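You operate a simulated robot arm through the tools that you are given. There is no shell and no other tool. Be economical: measure what you need, move in short steps, check, and stop when the job is done.

You run a simulated robot arm. Do the job below in one go: nothing can be reset, and whatever is moved stays where it is left.

TASK
Thin the glue in the red pot till it runs in a thread.
Fine: test it with the stick first; one scoop of water at a time, test after each; tools back, jar shut. Set down upright: green stick.

It is judged by the outcome, as a careful person would: the job done as asked, and still so three seconds after it is handed in. It fails if anything else is knocked over, pushed out of place, dropped, spilled or broken.

THE ROBOT
A 7-joint arm with a two-finger parallel gripper on a trunk, on a base that drives. Base frame: it is fixed to the floor where the robot stands at the start and does not move with it; the origin is under the middle of the robot, x ahead of it, y to its left, z up. Readings come in mm, rad, newtons and seconds.
With the tool pointing down near the work surface it reaches from about 300 to 720 mm from the robot's upright axis, wherever it stands. Its first joint turns from -2.897 to 2.897 rad. Places, roughly: warming plate top [500, -100, 800]. Payload 3.43 kg.
The tool frame sits at the grasp point between the pads (the TCP): z along the fingers, y along the line on which they close. The tips reach 34 mm beyond it. The gripper opens to 128 mm. The fingers are 24 mm wide and 12 mm thick; the gripper's body (48 by 130 mm) begins 96 mm behind the TCP.
Orientation is told as [roll, pitch, yaw] about the base's x, y, z axes, in that order, counted from this pose: with the fingers straight down and closing along the base's y, the tool's x points along the base's -x, its y along +y and its z along -z.

THE INTERFACE
- The arm moves only by the tool send_rows. Its argument "motion" is a list of rows, each a list of 3 entries, a list of its own where there are three numbers: the shift along the base's x, y, z in units of 250 mm (1.0 is 250 mm), then the turn, a rotation vector about the base's x, y, z in units of 60 degrees (1.0 is 60 degrees), then the opening, from 0 (shut) to 1 (fully open). In form: [[[x, y, z], [rx, ry, rz], gripper], ...]. A call has 1 to 20 rows; each row is the pose to reach, as a shift and turn from the pose commanded when the call began. A call with a number of a shift or a turn outside -1 to 1 is refused whole. Each row takes 0.2 s and may step no farther than 50 mm and 0.15 rad from the row before; otherwise, or with a gripper value out of range, the whole call is refused. Where a pose cannot be reached the arm comes as near as it can. A force on the tool above 90 N (or 10 N above the force at the start of the call, whichever is more), or a blocked arm, ends the call early, and 0.2 s more pass. The fingers move at their own pace (about 108 mm/s each) and stop on an object; they squeeze with about 32 N. The grip force told is the motor's: it shows also when the fingers shut on nothing. Time passes only in rows, and 0.2 s behind the last, so rows that repeat a pose let the fingers close. The reply holds the time, the measured pose of the TCP, the force on the tool along the base axes, the opening and the grip force, in the units named above and with some noise, with the torque about the TCP (base axes, N m) and any sound that the robot's microphone picked up, and new pictures: "views" is both (left out), scene, wrist or none.
- Cameras (640 x 400 px; columns grow to the right, rows downward): "scene" is now at [-12.5, 109.6, 1485.8]; the picture's right is [-0.38, -0.93, 0.00], its down [-0.60, 0.24, -0.76] and it looks along [0.71, -0.29, -0.65] (base axes); focal length 271 px, centre (320, 200). "wrist" rides on the gripper at [76, -11, -160] in the tool frame; the picture's right is [0.15, 0.99, 0.00], its down [-0.88, 0.13, -0.46] and it looks along [-0.45, 0.07, 0.89] (tool axes); focal length 234 px, centre (320, 200).
- slide_trunk(by): slides the trunk up (or, below 0, down) by that many mm; the arm and the scene camera ride with it, the base frame stays. It gives what a move gives, with no picture.
- roll_base(legs): drives the robot by 1 to 6 legs, each [ahead, left, turn to the left] in mm, mm and rad, along the robot's own axes; the way and the turn of a leg run together, so that a leg with both is an arc; at most 1500 mm and 3.142 rad a leg. The arm and the cameras ride along, it lands a little off, and it stops where it bumps. It gives what a move gives, and a new picture of the scene camera.
- head_to(pan, tilt): turns the head with the scene camera to pan (to the left, within 1.501 rad either way) and tilt (down, from -0.506 to 1.204), counted from straight ahead of the robot. It gives what a move gives, and a new picture of the scene camera.
- locate(camera, pixels): there is no depth. For up to 12 entries [column, row, z] of the newest picture of that camera ("zoom" is the newest enlarged one), the place [x, y] in the base frame at which the ray of that pixel passes the height z, good to about 2 mm. No time passes.
- inspect(camera, box): a new picture of the part [left, top, right, bottom] of that camera's present view, enlarged. No time passes.
- hand_in(): hands the job in; it is judged then, once.

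Work in short steps. Measure before you move; look again where a grasp or a placing could have gone wrong, and mend it. You have 80 turns and 260 pictures in all, those below and enlarged ones among them. Open the gripper and draw the arm clear of the work before you hand the job in, unless the task says otherwise; then end with one line.

The tools are called after "Emit:" as a command line: name --argument value ..., lists and objects as JSON in quotes. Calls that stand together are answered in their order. send_rows: Moves the arm, as the interface text tells. Its arguments: {"type":"object","properties":{"motion":{"type":"array","items":{"type":"array"}},"views":{"type":"string","enum":["both","scene","wrist","none"]}},"required":["motion"]} The other tools are called the same way: slide_trunk (by) slides the trunk up or down; roll_base (legs) drives the base; head_to (pan, tilt) turns the head that bears the scene camera; locate (camera, pixels) gives the place at which the rays of pixels pass given heights; inspect (camera, box) takes an enlarged picture of a part of a camera's view; hand_in () hands the job in.

At the start:

```text
time: 0.0
eef_pos: [446.8, -38.9, 1159.3]
tcp_rot: [0.0, 0.0, 0.0]
force: [0.1, -0.2, -1.2]
moment: [0.01, -0.01, -0.01]
grip_width: 128.2
grip_force: 0.1
trunk travel left (down, up): [-200.0, 124.0]
robot x, y, heading: [-2.8, -0.2, 0.005]
head pan, tilt: [-0.386, 0.703]
```

scene: 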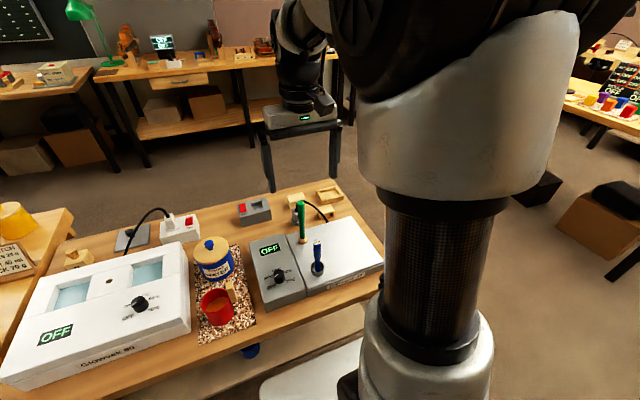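
wrist: 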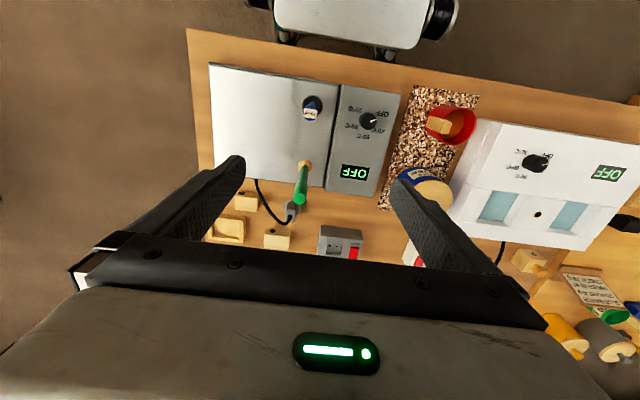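

I'll look closer at the bench: the red pot near (218,308), blue jar at (212,258), and green and blue tools on the white plate.

Emit:
inspect --camera "scene" --box '[180, 180, 390, 340]'

Emit:
inspect --camera "scene" --box '[0, 180, 210, 390]'

Emit:
inspect --camera "wrist" --box '[180, 50, 480, 260]'

Emit:
inspect --camera "wrist" --box '[440, 90, 640, 380]'

```text
2.50 times, centred on (285, 260) of scene
```

zoom: 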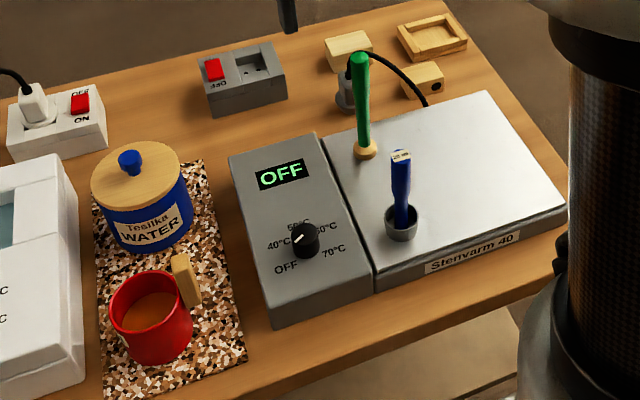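

```text
1.90 times, centred on (105, 285) of scene
```

zoom: 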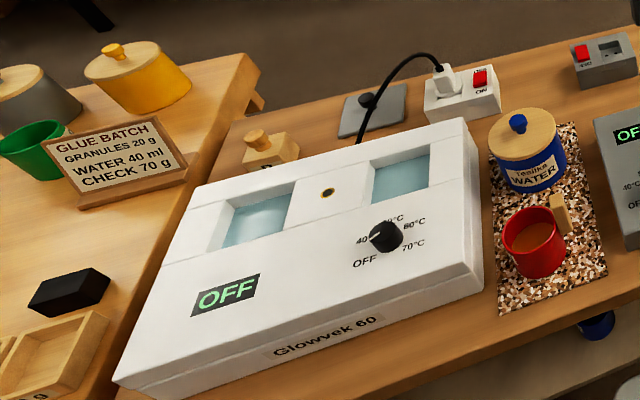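

```text
1.90 times, centred on (330, 155) of wrist
```

zoom: 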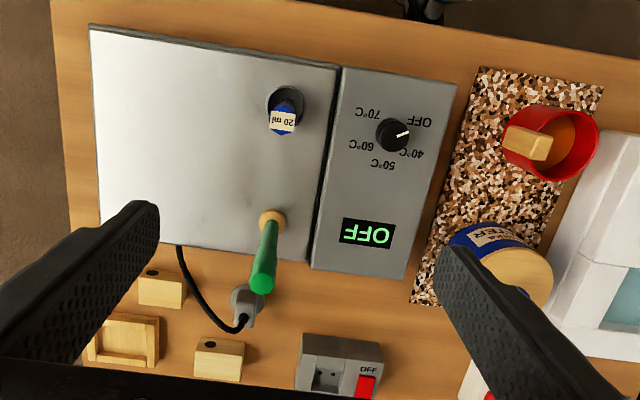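

```text
1.38 times, centred on (540, 235) of wrist
```

zoom: 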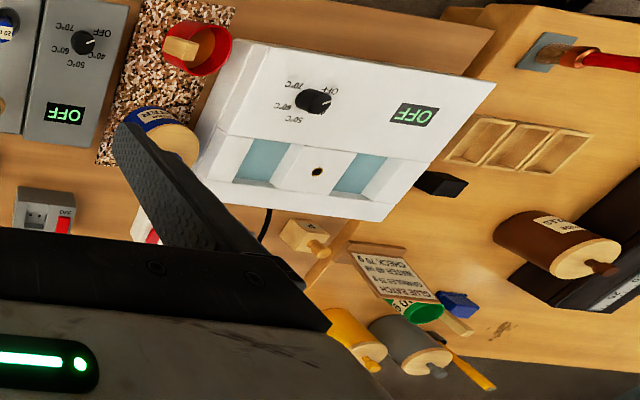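

I'll find the places of the stick, scoop, pot and jar from both cameras.

Emit:
locate --camera "scene" --pixels '[[303, 241, 800], [301, 203, 900], [301, 203, 920], [317, 270, 800], [317, 243, 860], [209, 245, 880], [209, 245, 860], [217, 298, 830], [231, 292, 840], [320, 300, 800], [266, 310, 800], [247, 230, 760]]'

Emit:
locate --camera "wrist" --pixels '[[304.7, 165.5, 800], [297, 197, 900], [297, 197, 920], [311.6, 105, 800], [311.6, 117, 860], [458, 123, 830], [458, 123, 800], [440, 124, 840]]'

Emit:
inspect --camera "scene" --box '[270, 190, 350, 290]'

Emit:
inspect --camera "scene" --box '[180, 230, 260, 330]'

```text
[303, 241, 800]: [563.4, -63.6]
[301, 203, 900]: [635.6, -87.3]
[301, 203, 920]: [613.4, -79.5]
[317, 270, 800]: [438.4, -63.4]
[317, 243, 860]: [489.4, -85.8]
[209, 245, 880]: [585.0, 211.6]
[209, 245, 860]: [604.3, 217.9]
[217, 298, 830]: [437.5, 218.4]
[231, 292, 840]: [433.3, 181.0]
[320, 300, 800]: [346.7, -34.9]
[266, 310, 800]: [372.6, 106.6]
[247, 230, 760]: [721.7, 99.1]
```

```text
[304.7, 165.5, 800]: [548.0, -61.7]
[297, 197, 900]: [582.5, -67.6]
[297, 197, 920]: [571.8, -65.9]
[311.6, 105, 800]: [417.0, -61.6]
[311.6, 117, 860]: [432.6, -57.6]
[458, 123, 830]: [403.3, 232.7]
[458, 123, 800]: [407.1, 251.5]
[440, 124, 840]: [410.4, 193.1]
```

```text
4.00 times, centred on (310, 240) of scene
```

zoom: 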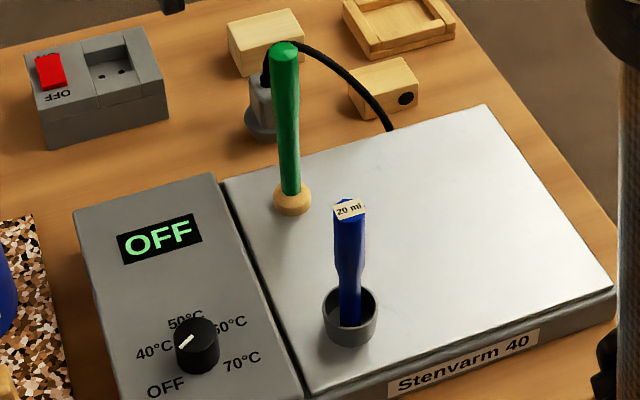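

```text
4.00 times, centred on (220, 280) of scene
```

zoom: 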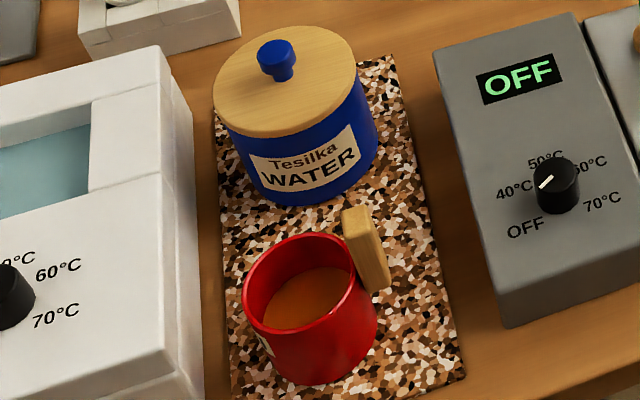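

The stick stands at about (534,-57) and the scoop at (418,-57). The pot is near (400,205) and the jar just behind it. I move the wrist camera over pot and jar for better triangulation.

Emit:
send_rows --motion '[[[-0.054, 0.15, -0.04], [0, 0, 0], 1], [[-0.107, 0.3, -0.08], [0, 0, 0], 1], [[-0.16, 0.45, -0.12], [0, 0, 0], 1], [[-0.214, 0.6, -0.16], [0, 0, 0], 1], [[-0.268, 0.756, -0.196], [0, 0, 0], 1]]'

```text
time: 1.2
eef_pos: [378.3, 152.4, 1108.4]
tcp_rot: [0.001, 0.0, -0.002]
force: [-0.4, -0.2, 0.3]
moment: [0.02, 0.01, 0.02]
grip_width: 128.2
grip_force: 0.0
trunk travel left (down, up): [-200.0, 124.0]
robot x, y, heading: [1.2, 2.4, -0.002]
head pan, tilt: [-0.386, 0.703]
```

scene: 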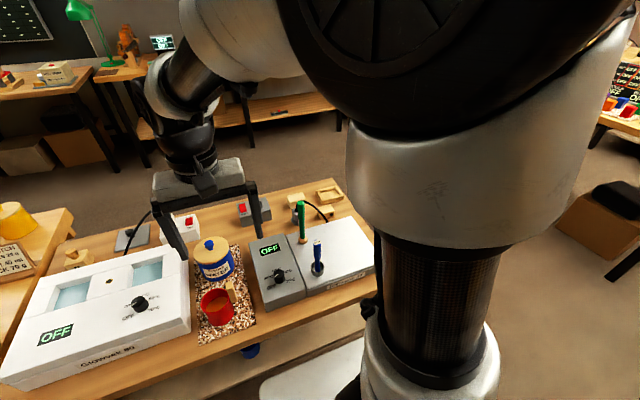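
wrist: 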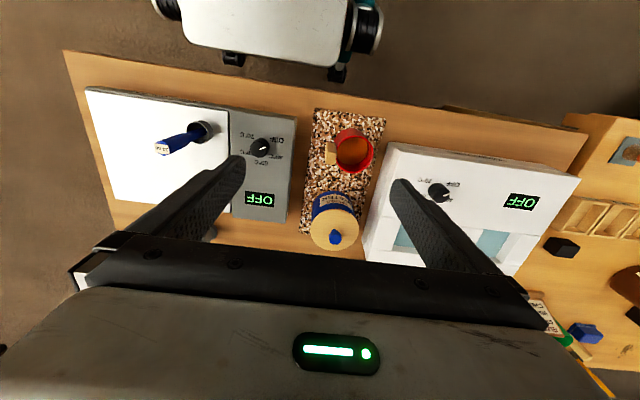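

The jar shows at (335,215) and the pot at (352,150) in the wrist view. I enlarge that part.

Emit:
inspect --camera "wrist" --box '[280, 100, 400, 260]'

Emit:
inspect --camera "wrist" --box '[140, 90, 240, 190]'

Emit:
inspect --camera "scene" --box '[180, 225, 260, 345]'

```text
2.50 times, centred on (340, 180) of wrist
```

zoom: 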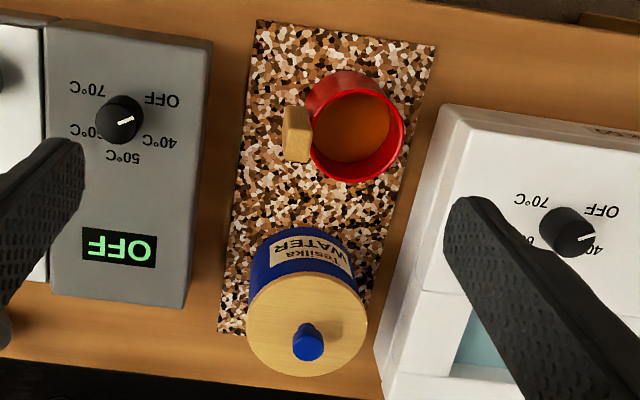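

```text
4.00 times, centred on (190, 140) of wrist
```

zoom: 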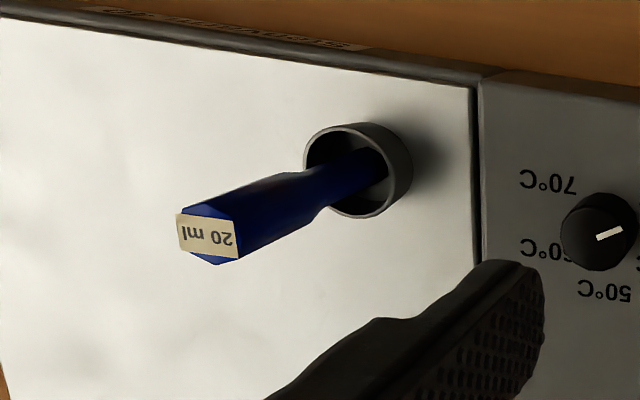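

```text
3.33 times, centred on (220, 285) of scene
```

zoom: 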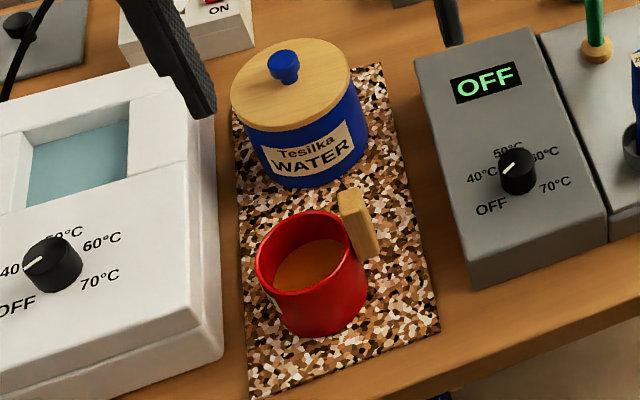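

Now matching pixels from both views, to fix heights.

Emit:
locate --camera "wrist" --pixels '[[354.4, 154.4, 850], [354.4, 154.4, 900], [335.2, 236.8, 880], [335.2, 236.8, 930], [334.8, 224.8, 880], [199.3, 132.5, 800], [199.3, 132.5, 850], [162, 150, 900], [162, 150, 950], [330.4, 154, 850], [330.4, 154, 900]]'

Emit:
locate --camera "scene" --pixels '[[217.6, 300.9, 850], [217.6, 300.9, 900], [209.2, 244.5, 880], [209.2, 244.5, 930], [211.3, 250.5, 880], [317.5, 268, 800], [317.5, 268, 850], [316.8, 242, 900], [316.8, 242, 950], [229.6, 285.9, 850], [229.6, 285.9, 900]]'

```text
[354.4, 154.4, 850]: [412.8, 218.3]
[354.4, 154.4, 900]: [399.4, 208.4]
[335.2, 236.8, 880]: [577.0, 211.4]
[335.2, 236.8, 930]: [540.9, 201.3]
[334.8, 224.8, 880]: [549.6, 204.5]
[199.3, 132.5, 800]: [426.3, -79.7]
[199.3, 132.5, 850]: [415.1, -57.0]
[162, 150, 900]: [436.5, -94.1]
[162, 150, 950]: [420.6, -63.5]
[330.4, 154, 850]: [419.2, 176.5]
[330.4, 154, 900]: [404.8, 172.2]
```

```text
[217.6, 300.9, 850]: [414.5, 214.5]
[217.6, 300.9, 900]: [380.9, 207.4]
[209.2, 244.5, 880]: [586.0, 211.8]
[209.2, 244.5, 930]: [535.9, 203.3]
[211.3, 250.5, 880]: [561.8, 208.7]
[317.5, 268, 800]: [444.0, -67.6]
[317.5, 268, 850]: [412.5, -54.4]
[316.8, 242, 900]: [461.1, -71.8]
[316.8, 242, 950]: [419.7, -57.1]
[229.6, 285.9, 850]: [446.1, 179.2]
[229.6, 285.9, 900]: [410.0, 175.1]
```

The pot rim is at (412,216,854), the scoop top at (420,-60,950) and the stick at about (534,-57) with its top near 990. I go above the stick.

Emit:
send_rows --motion '[[[0.103, -0.138, 0], [0, 0, 0], 1], [[0.206, -0.276, 0], [0, 0, 0], 1], [[0.309, -0.414, 0], [0, 0, 0], 1], [[0.411, -0.552, 0], [0, 0, 0], 1], [[0.514, -0.69, 0], [0, 0, 0], 1], [[0.617, -0.828, 0], [0, 0, 0], 1], [[0.617, -0.828, 0], [0, 0, 0], 1]]'

```text
time: 2.8
eef_pos: [532.3, -60.2, 1109.9]
tcp_rot: [0.001, 0.0, -0.003]
force: [0.8, -0.2, 0.1]
moment: [0.01, 0.0, -0.03]
grip_width: 127.8
grip_force: 0.0
trunk travel left (down, up): [-200.0, 124.0]
robot x, y, heading: [-0.4, 0.9, 0.007]
head pan, tilt: [-0.386, 0.703]
```

scene: 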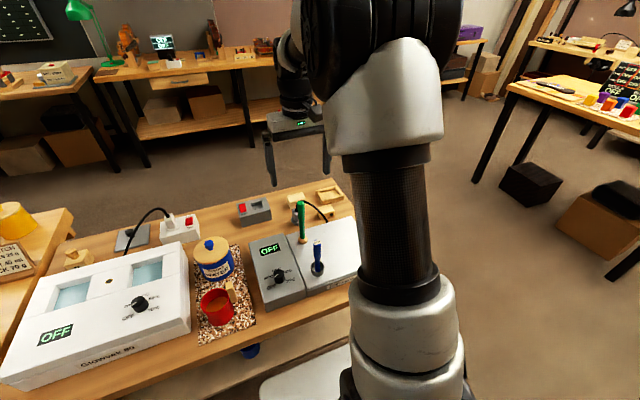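
wrist: 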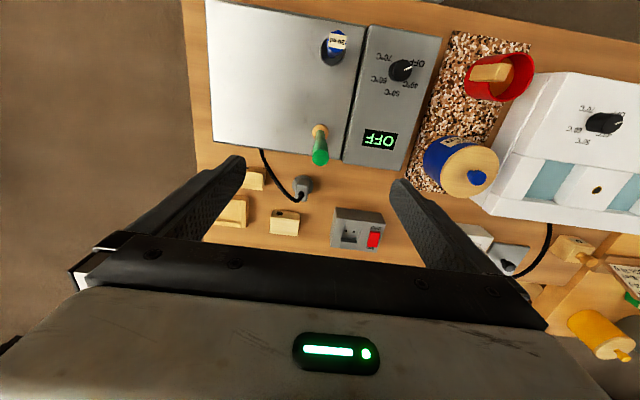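

The stick top appears at wrist (320,157) and its collar at (319,130). I refine its place.

Emit:
inspect --camera "wrist" --box '[270, 90, 370, 190]'

Emit:
locate --camera "wrist" --pixels '[[320, 157, 980], [320, 157, 1000], [319, 130, 810], [319, 130, 820], [320, 157, 960]]'

Emit:
inspect --camera "scene" --box '[270, 190, 350, 290]'

Emit:
locate --camera "scene" --pixels '[[301, 203, 960], [301, 203, 980], [301, 203, 1000], [303, 240, 810], [303, 240, 820]]'

```text
4.00 times, centred on (320, 140) of wrist
```

zoom: 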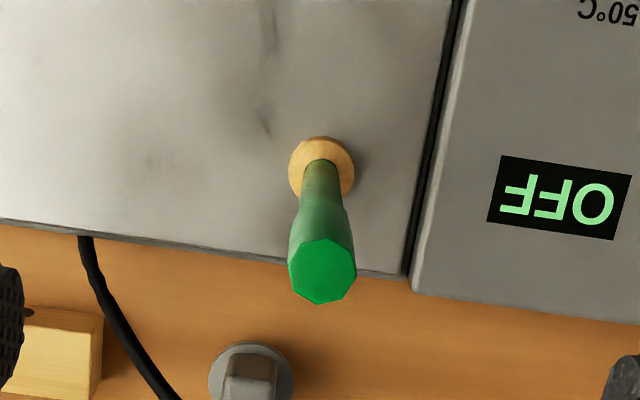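

```text
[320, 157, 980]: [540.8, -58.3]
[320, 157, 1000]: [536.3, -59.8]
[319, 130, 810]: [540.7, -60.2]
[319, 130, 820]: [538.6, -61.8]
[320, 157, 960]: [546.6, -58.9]
```

```text
4.00 times, centred on (310, 240) of scene
```

zoom: 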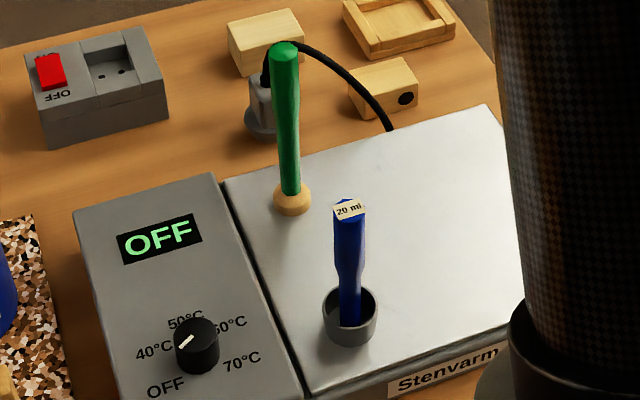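

```text
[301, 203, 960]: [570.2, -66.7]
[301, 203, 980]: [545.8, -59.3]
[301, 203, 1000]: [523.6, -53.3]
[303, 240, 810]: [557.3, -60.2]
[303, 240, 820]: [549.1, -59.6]
```

The stick is at (539,-59) with its top near 985. I descend to z 950 and close on the handle.

Emit:
send_rows --motion '[[[0.02, -0.004, -0.16], [0, 0, 0], 1], [[0.02, -0.004, -0.32], [0, 0, 0], 1], [[0.02, -0.004, -0.48], [0, 0, 0], 1], [[0.02, -0.004, -0.64], [0, 0, 0], 1], [[0.02, -0.004, -0.64], [0, 0, 0], 0.5]]'

```text
time: 4.0
eef_pos: [538.5, -58.3, 950.0]
tcp_rot: [-0.001, 0.0, -0.001]
force: [0.2, 0.3, -0.3]
moment: [-0.02, 0.0, -0.02]
grip_width: 64.0
grip_force: 0.5
trunk travel left (down, up): [-200.0, 124.0]
robot x, y, heading: [3.2, -3.6, -0.001]
head pan, tilt: [-0.386, 0.703]
```

scene: 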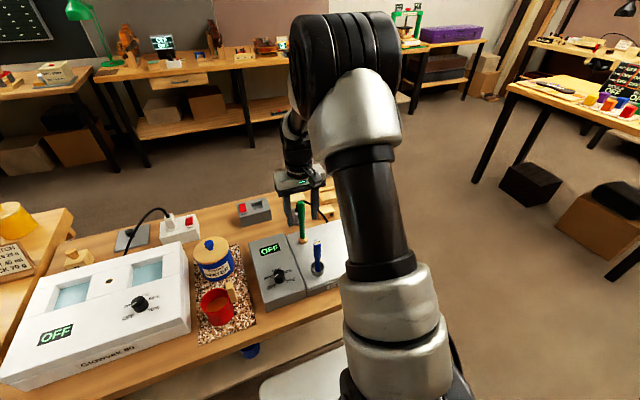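
wrist: 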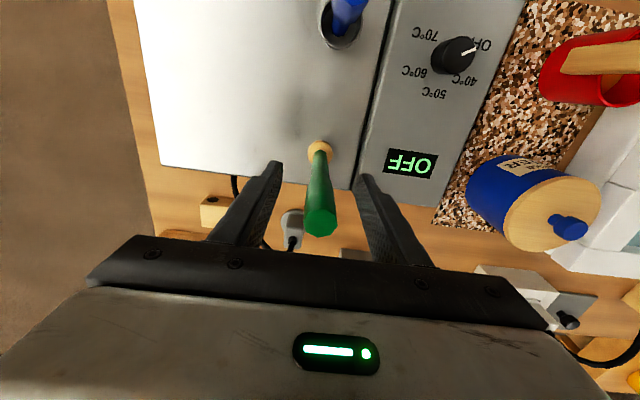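

The stick is centred between the fingers. I close and lift it 110 mm.

Emit:
send_rows --motion '[[[0, 0, 0], [0, 0, 0], 0.3], [[0, 0, 0], [0, 0, 0], 0], [[0, 0, 0], [0, 0, 0], 0], [[0, 0, 0], [0, 0, 0], 0], [[0, 0, 0.08], [0, 0, 0], 0], [[0, 0, 0.2], [0, 0, 0], 0], [[0, 0, 0.32], [0, 0, 0], 0], [[0, 0, 0.44], [0, 0, 0], 0]]'

```text
time: 5.8
eef_pos: [538.8, -55.1, 1059.6]
tcp_rot: [0.0, 0.0, 0.0]
force: [-0.5, 0.4, -1.1]
moment: [0.02, 0.01, -0.01]
grip_width: 20.3
grip_force: 32.2
trunk travel left (down, up): [-200.0, 124.0]
robot x, y, heading: [0.5, -2.3, 0.0]
head pan, tilt: [-0.386, 0.703]
```

scene: 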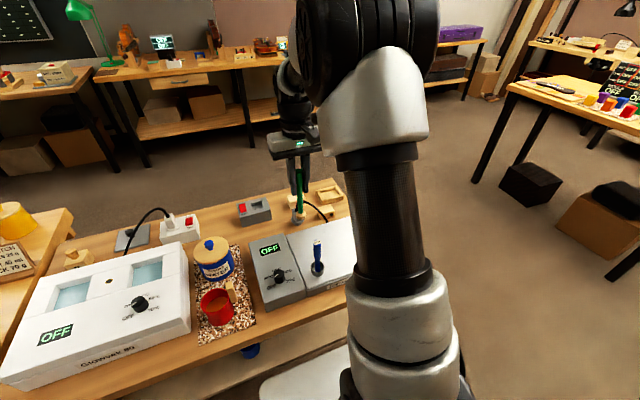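
wrist: 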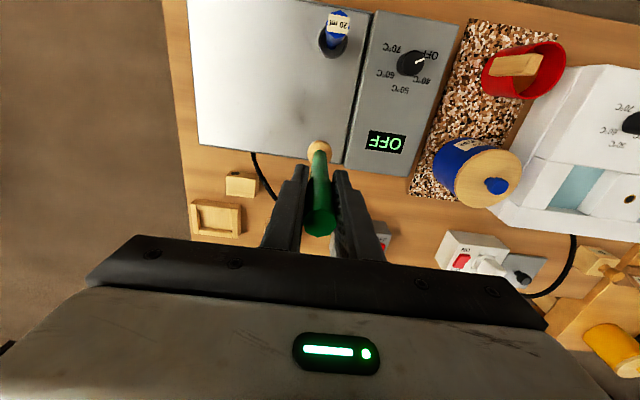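

The stick is held. I look closely at its wooden end, at scene (299,214).

Emit:
inspect --camera "scene" --box '[265, 140, 345, 240]'

Emit:
inspect --camera "wrist" --box '[270, 110, 370, 250]'

Emit:
locate --camera "scene" --pixels '[[299, 215, 900], [299, 215, 910], [299, 215, 920]]'

```text
4.00 times, centred on (305, 190) of scene
```

zoom: 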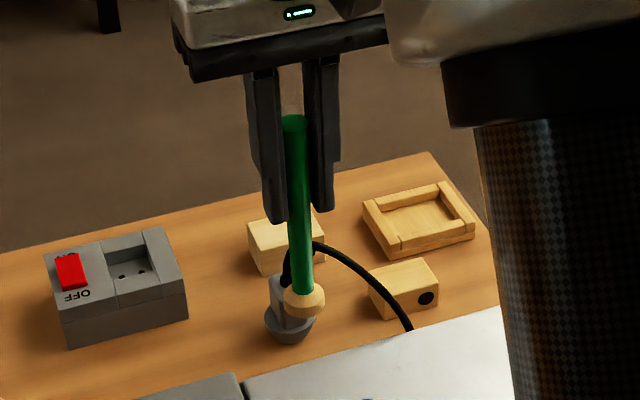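

```text
2.86 times, centred on (320, 180) of wrist
```

zoom: 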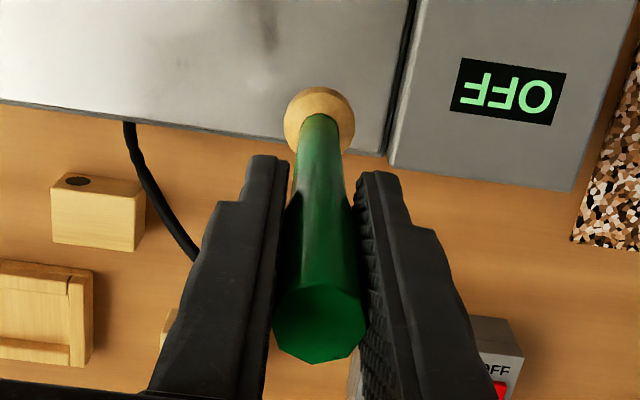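

```text
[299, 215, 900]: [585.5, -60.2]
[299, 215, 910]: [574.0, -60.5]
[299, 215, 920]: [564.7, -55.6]
```

The wooden ball end is what dips. I carry the stick to just short of the red pot, a little higher.

Emit:
send_rows --motion '[[[0, 0, 0.12], [0, 0, 0], 0], [[-0.08, 0.16, 0.12], [0, 0, 0], 0], [[-0.16, 0.32, 0.12], [0, 0, 0], 0], [[-0.24, 0.48, 0.12], [0, 0, 0], 0], [[-0.32, 0.64, 0.12], [0, 0, 0], 0], [[-0.41, 0.8, 0.12], [0, 0, 0], 0], [[-0.508, 0.96, 0.12], [0, 0, 0], 0], [[-0.508, 0.96, 0.12], [0, 0, 0], 0]]'

```text
time: 7.6
eef_pos: [409.2, 181.6, 1088.7]
tcp_rot: [0.0, 0.0, -0.001]
force: [-0.1, 0.3, -0.9]
moment: [0.01, -0.03, -0.02]
grip_width: 20.4
grip_force: 32.1
trunk travel left (down, up): [-200.0, 124.0]
robot x, y, heading: [-0.0, 1.1, -0.007]
head pan, tilt: [-0.386, 0.703]
```

scene: 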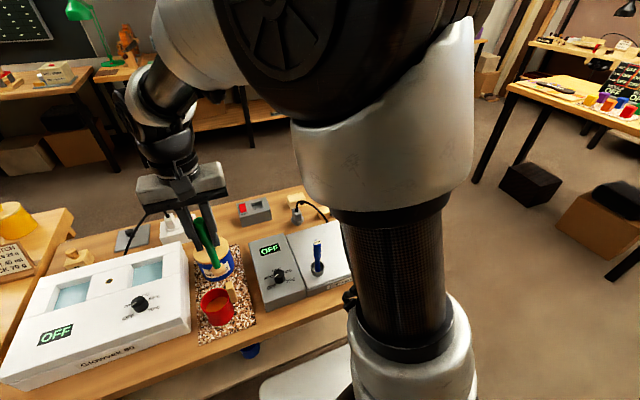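
wrist: 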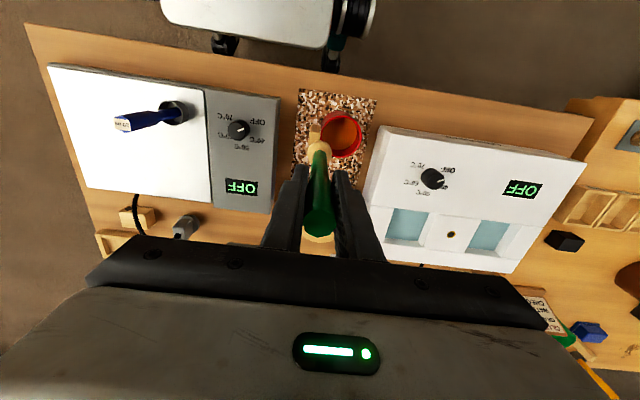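

I enlarge the pot in both views, to refine its centre, inner size and glue level.

Emit:
inspect --camera "wrist" --box '[290, 90, 390, 180]'

Emit:
inspect --camera "scene" --box '[180, 250, 270, 340]'

```text
4.44 times, centred on (340, 135) of wrist
```

zoom: 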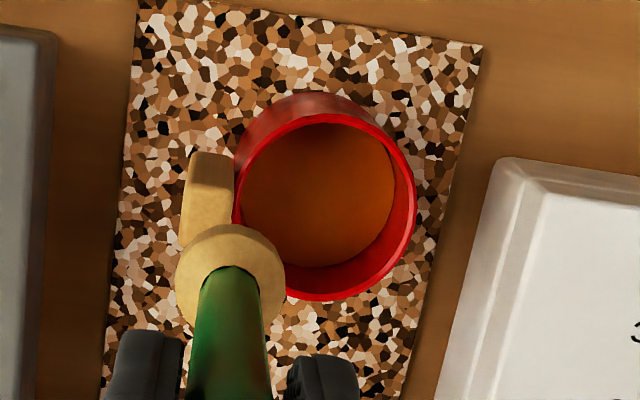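

```text
4.44 times, centred on (225, 295) of scene
```

zoom: 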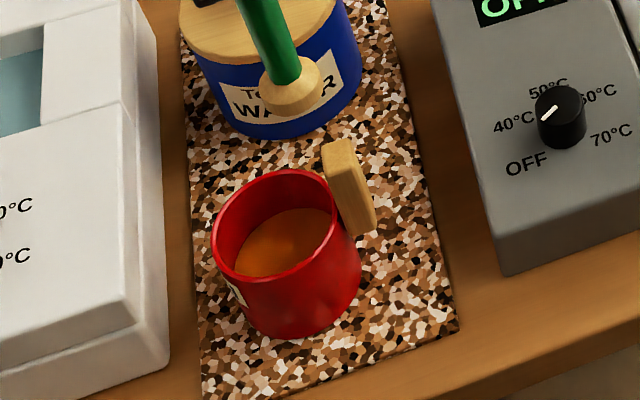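

Emit:
locate --camera "wrist" --pixels '[[341.4, 136.4, 845], [341.4, 136.4, 860], [321, 136.4, 854], [361.6, 136.4, 854], [322.7, 134, 800], [356.9, 134, 800], [340, 150, 800], [340, 113, 854], [340, 157, 854], [322.7, 134, 820], [356.9, 134, 820]]'

Emit:
locate --camera "scene" --pixels '[[214.6, 301.3, 845], [214.6, 301.3, 860], [198, 307, 854], [231, 297, 854], [217, 317, 800], [213, 288, 854], [216, 314, 854]]'

```text
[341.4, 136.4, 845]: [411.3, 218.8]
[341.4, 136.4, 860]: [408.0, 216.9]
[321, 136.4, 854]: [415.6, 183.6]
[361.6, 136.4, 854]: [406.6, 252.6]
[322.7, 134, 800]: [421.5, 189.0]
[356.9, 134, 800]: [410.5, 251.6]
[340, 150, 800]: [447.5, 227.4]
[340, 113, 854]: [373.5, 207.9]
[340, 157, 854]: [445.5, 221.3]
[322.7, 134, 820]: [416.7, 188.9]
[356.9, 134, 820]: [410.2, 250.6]
```

```text
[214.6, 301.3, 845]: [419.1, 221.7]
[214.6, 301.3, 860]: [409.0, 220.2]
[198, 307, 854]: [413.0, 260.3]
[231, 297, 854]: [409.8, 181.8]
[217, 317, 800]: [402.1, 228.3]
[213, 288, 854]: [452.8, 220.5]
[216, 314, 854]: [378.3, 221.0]
```

The pot centre is (410,218), rim at z≈858 and inner radius about 34. I move over it and lower until the ball is just inside the rim.

Emit:
send_rows --motion '[[[-0.008, 0.072, 0], [0, 0, 0], 0], [[-0.008, 0.144, 0], [0, 0, 0], 0], [[-0.008, 0.144, -0.15], [0, 0, 0], 0], [[-0.008, 0.144, -0.3], [0, 0, 0], 0], [[-0.008, 0.144, -0.4], [0, 0, 0], 0]]'

Emit:
inspect --camera "scene" --box '[180, 230, 260, 330]'

Emit:
inspect --camera "wrist" --box '[270, 90, 370, 190]'

```text
time: 8.8
eef_pos: [408.4, 217.7, 988.7]
tcp_rot: [-0.001, 0.001, -0.001]
force: [0.0, 0.8, -1.3]
moment: [0.0, 0.01, 0.0]
grip_width: 20.4
grip_force: 31.9
trunk travel left (down, up): [-200.0, 124.0]
robot x, y, heading: [2.2, 2.9, 0.002]
head pan, tilt: [-0.386, 0.703]
```

scene: 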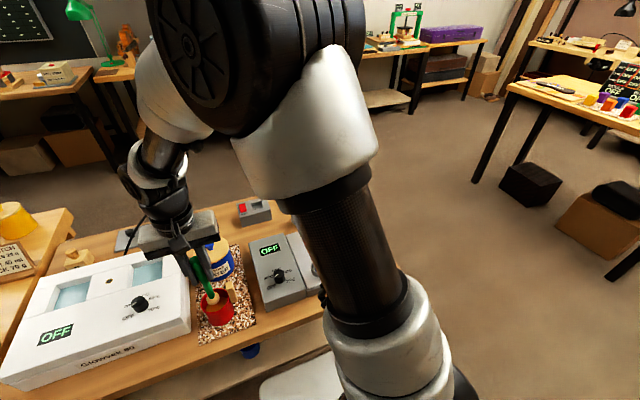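
wrist: 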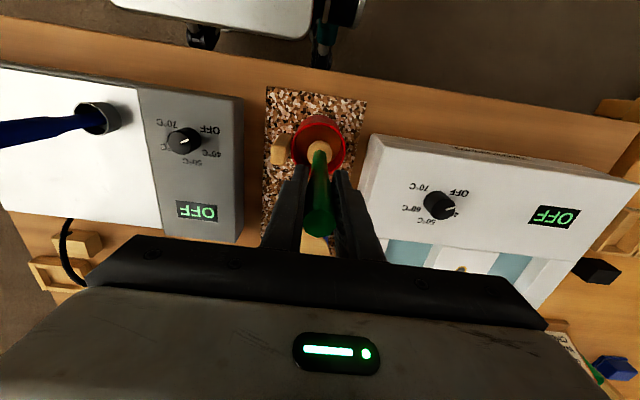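

```text
4.00 times, centred on (220, 280) of scene
```

zoom: 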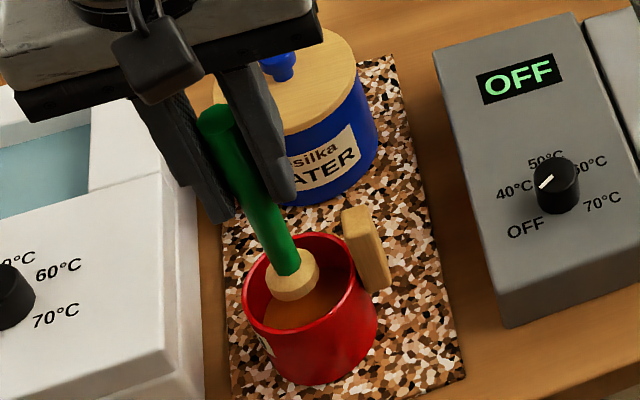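

```text
4.00 times, centred on (320, 140) of wrist
```

zoom: 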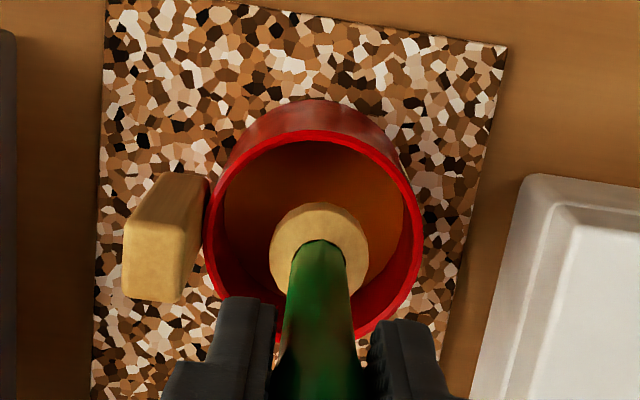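

The ball is centred in the pot mouth. I lower by 40 mm in 10 mm rows and look.

Emit:
send_rows --motion '[[[0, 0, -0.04], [0, 0, 0], 0], [[0, 0, -0.08], [0, 0, 0], 0], [[0, 0, -0.12], [0, 0, 0], 0], [[0, 0, -0.16], [0, 0, 0], 0]]' --views "none"

Emit:
inspect --camera "scene" --box '[180, 230, 260, 330]'

Emit:
inspect --camera "wrist" --box '[270, 90, 370, 190]'

```text
time: 9.8
eef_pos: [409.6, 218.1, 949.0]
tcp_rot: [-0.001, 0.001, 0.001]
force: [0.1, 0.5, -0.6]
moment: [0.04, 0.03, 0.03]
grip_width: 20.3
grip_force: 31.6
trunk travel left (down, up): [-200.0, 124.0]
robot x, y, heading: [-0.5, -2.6, 0.001]
head pan, tilt: [-0.386, 0.703]
```

```text
4.00 times, centred on (220, 280) of scene
```

zoom: 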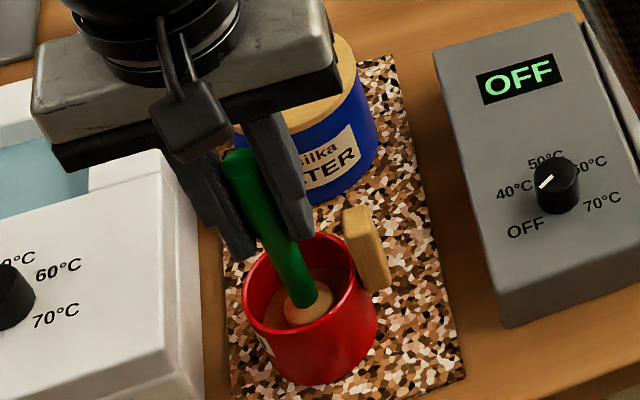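

```text
4.00 times, centred on (320, 140) of wrist
```

zoom: 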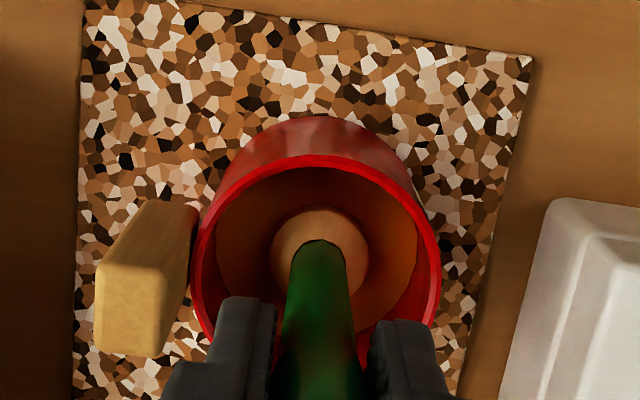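

The ball touches the glue or nearly. I lower 15 mm more and check.

Emit:
send_rows --motion '[[[0, 0, -0.02], [0, 0, 0], 0], [[0, 0, -0.04], [0, 0, 0], 0], [[0, 0, -0.06], [0, 0, 0], 0]]' --views "none"

Emit:
inspect --camera "scene" --box '[180, 230, 260, 330]'

Emit:
inspect --camera "wrist" --box '[270, 90, 370, 190]'

```text
time: 10.6
eef_pos: [407.8, 217.4, 935.9]
tcp_rot: [-0.001, 0.001, 0.0]
force: [0.4, 0.5, -0.1]
moment: [0.02, 0.03, 0.0]
grip_width: 20.5
grip_force: 31.9
trunk travel left (down, up): [-200.0, 124.0]
robot x, y, heading: [0.5, 0.3, -0.002]
head pan, tilt: [-0.386, 0.703]
```

```text
4.00 times, centred on (220, 280) of scene
```

zoom: 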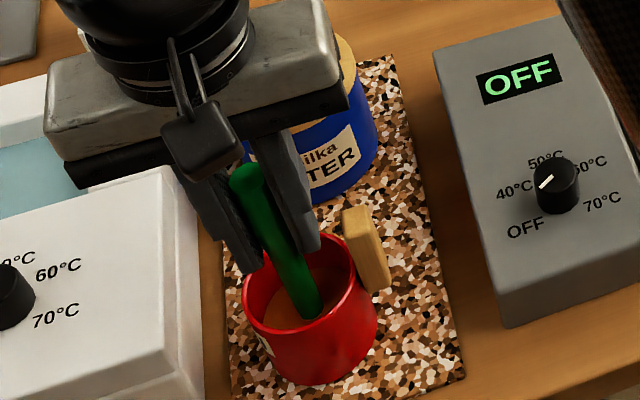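

```text
4.00 times, centred on (320, 140) of wrist
```

zoom: 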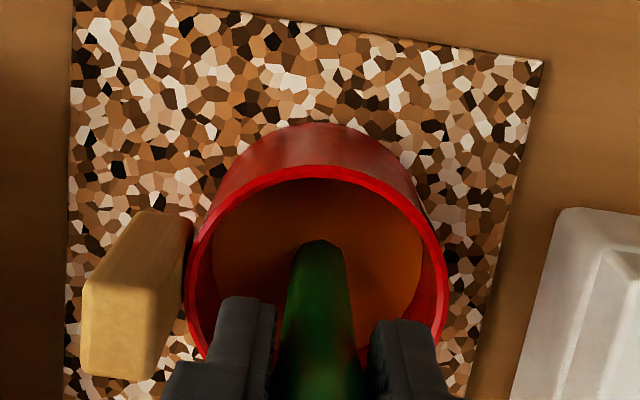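

The ball is under. I lift it straight up 50 mm, still over the pot, and watch how the glue runs.

Emit:
send_rows --motion '[[[0, 0, 0.05], [0, 0, 0], 0], [[0, 0, 0.1], [0, 0, 0], 0], [[0, 0, 0.15], [0, 0, 0], 0], [[0, 0, 0.2], [0, 0, 0], 0]]' --views "none"

Emit:
inspect --camera "scene" --box '[190, 240, 250, 330]'

Emit:
inspect --camera "wrist" --box '[270, 90, 370, 190]'

```text
time: 11.6
eef_pos: [411.1, 217.9, 986.5]
tcp_rot: [0.001, 0.0, -0.001]
force: [0.6, 0.5, -1.0]
moment: [-0.02, 0.01, 0.02]
grip_width: 20.4
grip_force: 32.4
trunk travel left (down, up): [-200.0, 124.0]
robot x, y, heading: [-1.5, 0.7, -0.002]
head pan, tilt: [-0.386, 0.703]
```

```text
4.44 times, centred on (220, 285) of scene
```

zoom: 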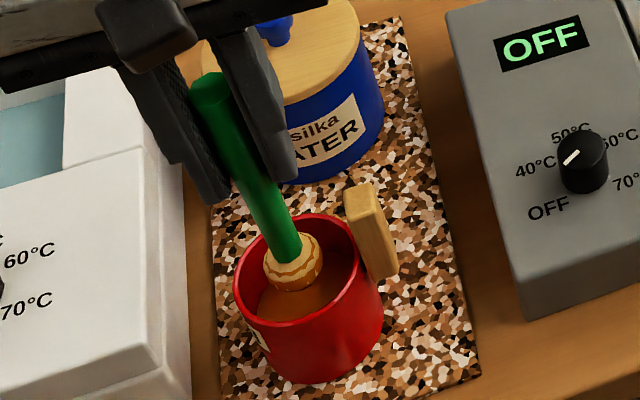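

```text
4.00 times, centred on (320, 140) of wrist
```

zoom: 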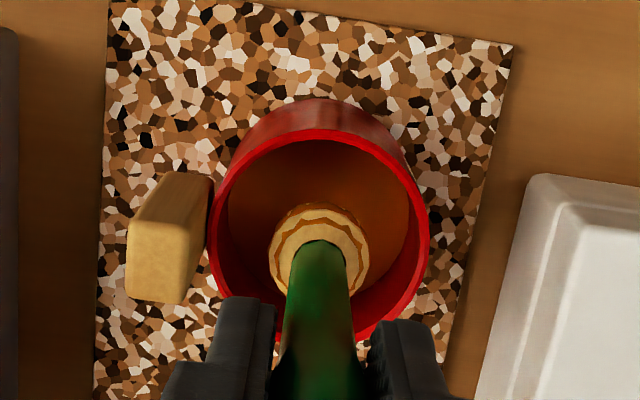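

The glue clings in a coat. I lift 40 mm more and wait a moment to see the run below the ball.

Emit:
send_rows --motion '[[[0, 0, 0.08], [0, 0, 0], 0], [[0, 0, 0.16], [0, 0, 0], 0], [[0, 0, 0.16], [0, 0, 0], 0]]' --views "none"

Emit:
inspect --camera "scene" --box '[190, 230, 250, 320]'

```text
time: 12.4
eef_pos: [411.6, 217.6, 1024.2]
tcp_rot: [0.001, 0.001, 0.002]
force: [-1.2, 0.3, -1.3]
moment: [-0.02, 0.04, 0.01]
grip_width: 20.8
grip_force: 32.2
trunk travel left (down, up): [-200.0, 124.0]
robot x, y, heading: [2.5, 2.1, 0.001]
head pan, tilt: [-0.386, 0.703]
```

```text
4.44 times, centred on (220, 275) of scene
```

zoom: 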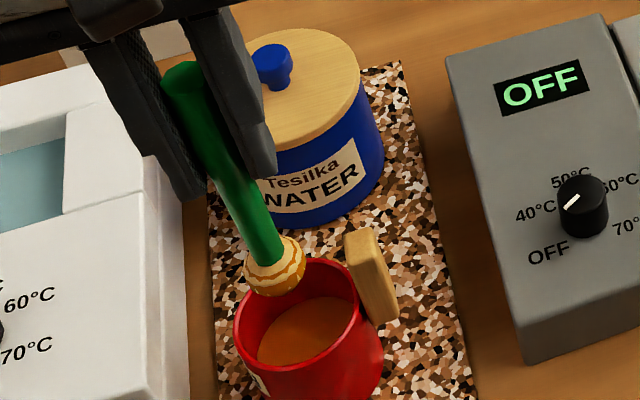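

The glue only clings and nothing runs: too thick, so it needs water. I take the stick back towards its spot on the plate.

Emit:
send_rows --motion '[[[0, 0, 0.13], [0, 0, 0], 0], [[0, 0, 0.26], [0, 0, 0], 0], [[0.075, -0.16, 0.26], [0, 0, 0], 0], [[0.15, -0.32, 0.26], [0, 0, 0], 0], [[0.224, -0.48, 0.26], [0, 0, 0], 0], [[0.3, -0.64, 0.26], [0, 0, 0], 0], [[0.374, -0.8, 0.26], [0, 0, 0], 0], [[0.448, -0.96, 0.26], [0, 0, 0], 0]]' --views "none"

Emit:
send_rows --motion '[[[0.068, -0.144, 0], [0, 0, 0], 0], [[0.068, -0.144, -0.18], [0, 0, 0], 0], [[0.068, -0.144, -0.36], [0, 0, 0], 0], [[0.068, -0.144, -0.5], [0, 0, 0], 0]]'

```text
time: 14.2
eef_pos: [523.5, -24.1, 1090.7]
tcp_rot: [0.001, 0.001, 0.0]
force: [-0.5, 0.9, -0.6]
moment: [0.0, -0.01, 0.03]
grip_width: 20.4
grip_force: 31.4
trunk travel left (down, up): [-200.0, 124.0]
robot x, y, heading: [-0.3, 0.2, 0.004]
head pan, tilt: [-0.386, 0.703]
```

```text
time: 15.2
eef_pos: [538.5, -57.2, 964.8]
tcp_rot: [0.002, 0.0, -0.002]
force: [-0.4, 0.2, -0.7]
moment: [0.02, -0.01, -0.02]
grip_width: 20.6
grip_force: 32.0
trunk travel left (down, up): [-200.0, 124.0]
robot x, y, heading: [2.6, 1.1, -0.001]
head pan, tilt: [-0.386, 0.703]
```

scene: 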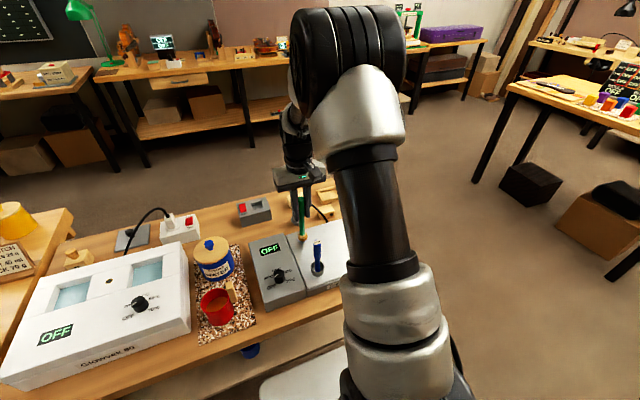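
wrist: 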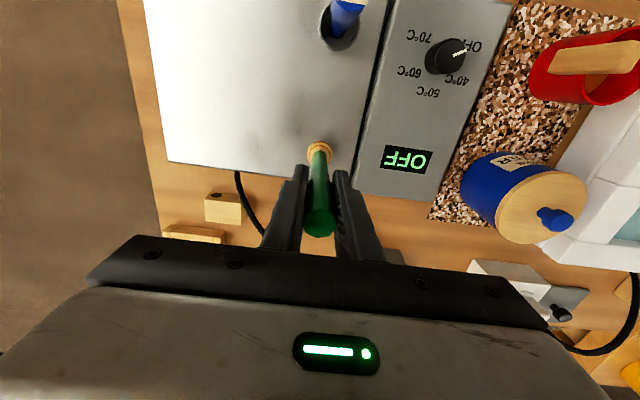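

It hangs 15 mm over its spot. I lower gently and stop with the grip still shut to check force.

Emit:
send_rows --motion '[[[0, 0, -0.03], [0, 0, 0], 0], [[0, 0, -0.05], [0, 0, 0], 0], [[0, 0, -0.06], [0, 0, 0], 0], [[0, 0, -0.06], [0, 0, 0], 0]]' --views "none"

Emit:
inspect --camera "scene" --box '[270, 180, 340, 260]'

```text
time: 16.2
eef_pos: [538.0, -59.0, 951.5]
tcp_rot: [0.0, 0.0, -0.001]
force: [-0.4, -0.6, 1.7]
moment: [-0.02, 0.07, 0.01]
grip_width: 20.6
grip_force: 31.9
trunk travel left (down, up): [-200.0, 124.0]
robot x, y, heading: [-1.0, -2.0, -0.0]
head pan, tilt: [-0.386, 0.703]
```

```text
5.00 times, centred on (305, 220) of scene
```

zoom: 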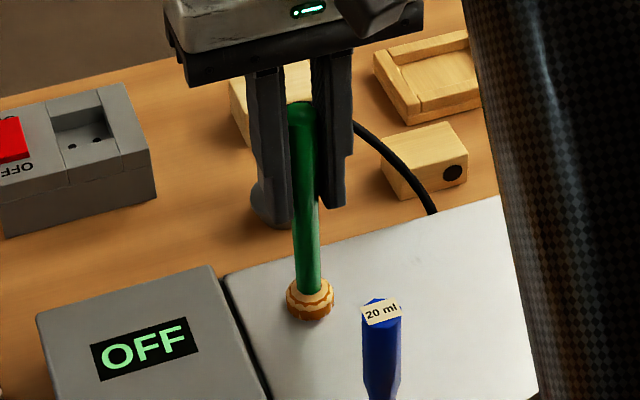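

The upward force of 1.7 N shows it stands on the plate. I open in stages and rise 60 mm straight up.

Emit:
send_rows --motion '[[[0, 0, -0.06], [0, 0, 0], 0.2], [[0, 0, -0.06], [0, 0, 0], 0.35], [[0, 0, -0.06], [0, 0, 0], 0.5], [[0, 0, -0.06], [0, 0, 0], 0.5], [[0, 0, 0.1], [0, 0, 0], 0.5], [[0, 0, 0.26], [0, 0, 0], 0.5], [[0, 0, 0.44], [0, 0, 0], 0.5]]'

```text
time: 17.8
eef_pos: [538.1, -56.3, 1060.0]
tcp_rot: [0.001, 0.001, 0.002]
force: [0.7, -0.3, 0.0]
moment: [0.02, 0.05, -0.01]
grip_width: 64.1
grip_force: 0.1
trunk travel left (down, up): [-200.0, 124.0]
robot x, y, heading: [-3.4, 1.7, 0.001]
head pan, tilt: [-0.386, 0.703]
```

scene: 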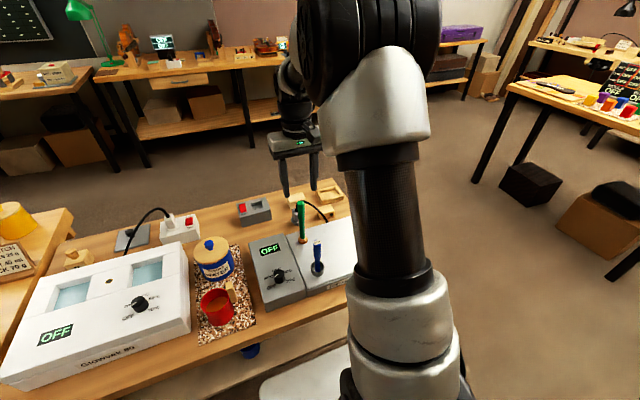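
wrist: 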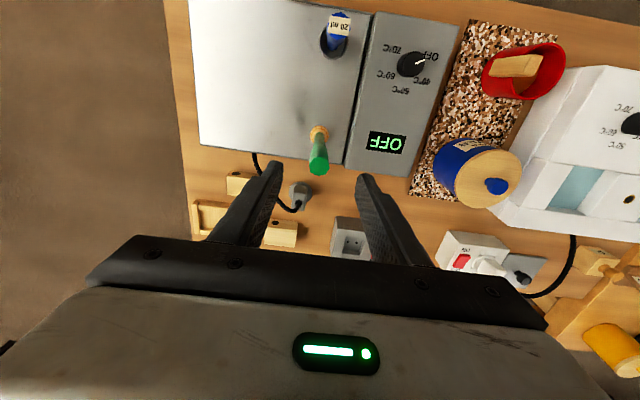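

The stick stands upright again. Next, the jar lid: I move over toward its blue knob.

Emit:
send_rows --motion '[[[0.01, 0.16, 0], [0, 0, 0], 0.5], [[0.02, 0.33, 0], [0, 0, 0], 0.5], [[0.03, 0.5, 0], [0, 0, 0], 0.5], [[0.04, 0.67, 0], [0, 0, 0], 0.5], [[0.05, 0.84, 0], [0, 0, 0], 0.5], [[0.06, 1.0, 0], [0, 0, 0], 0.5], [[0.06, 1.0, 0], [0, 0, 0], 0.5]]'

Emit:
inspect --camera "wrist" --box '[280, 100, 400, 200]'

Emit:
inspect --camera "scene" --box '[180, 220, 250, 300]'

```text
time: 19.4
eef_pos: [554.4, 193.2, 1060.8]
tcp_rot: [0.002, 0.001, 0.0]
force: [-0.9, -0.1, -0.2]
moment: [-0.04, 0.02, 0.05]
grip_width: 64.1
grip_force: 0.1
trunk travel left (down, up): [-200.0, 124.0]
robot x, y, heading: [0.0, -1.8, 0.001]
head pan, tilt: [-0.386, 0.703]
```

scene: 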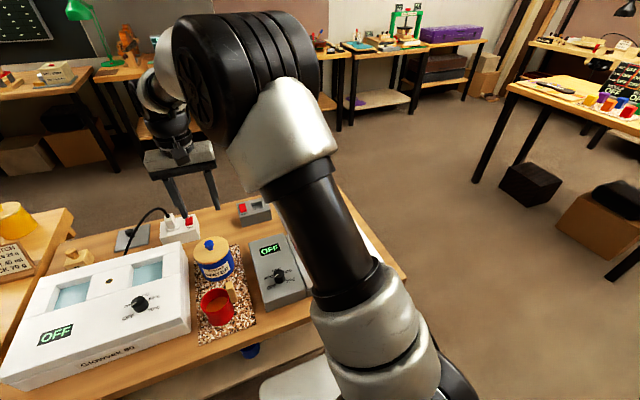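
wrist: 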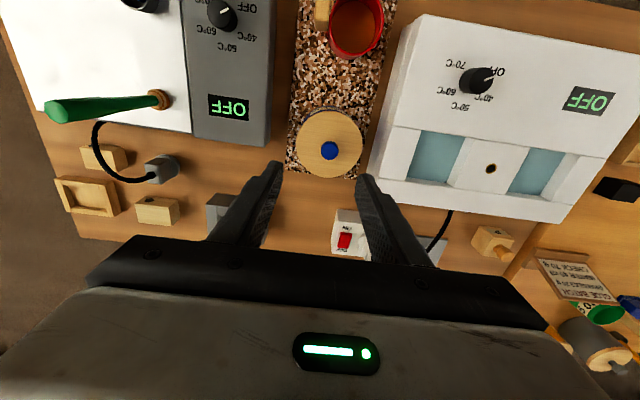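

```text
4.00 times, centred on (340, 150) of wrist
```

zoom: 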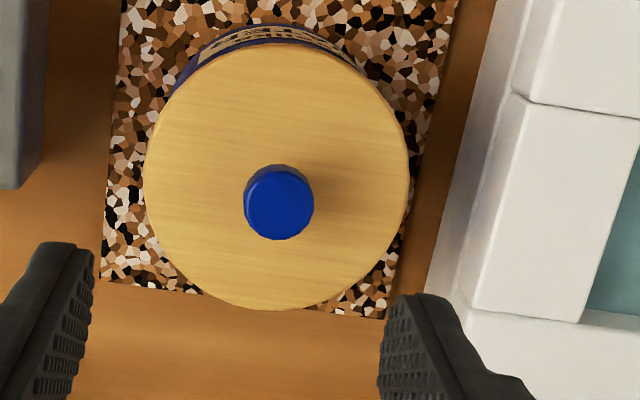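

```text
5.00 times, centred on (215, 260) of scene
```

zoom: 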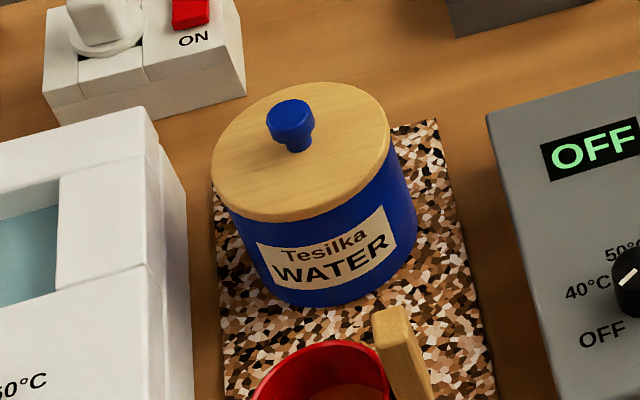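

Measuring knob top and lid face from both views.

Emit:
locate --camera "wrist" --pixels '[[330, 150.5, 900], [330, 150.5, 920], [330, 150.5, 940], [329.5, 144, 880], [329.5, 144, 900], [296, 144, 890], [363, 144, 890]]'

Emit:
locate --camera "scene" --pixels '[[209.4, 243.2, 900], [209.4, 243.2, 920], [209.4, 243.2, 940], [211, 250.4, 880], [211, 250.4, 900], [211, 250.4, 890]]'

```text
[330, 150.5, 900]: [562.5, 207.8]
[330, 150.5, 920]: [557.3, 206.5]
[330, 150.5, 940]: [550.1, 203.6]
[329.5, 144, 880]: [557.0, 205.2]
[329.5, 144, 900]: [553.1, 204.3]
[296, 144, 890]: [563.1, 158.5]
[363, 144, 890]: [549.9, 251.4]
```

```text
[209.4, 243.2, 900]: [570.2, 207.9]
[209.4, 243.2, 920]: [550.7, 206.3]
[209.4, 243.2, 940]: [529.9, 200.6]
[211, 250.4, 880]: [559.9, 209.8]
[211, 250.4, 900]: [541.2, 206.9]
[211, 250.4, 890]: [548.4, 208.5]
```

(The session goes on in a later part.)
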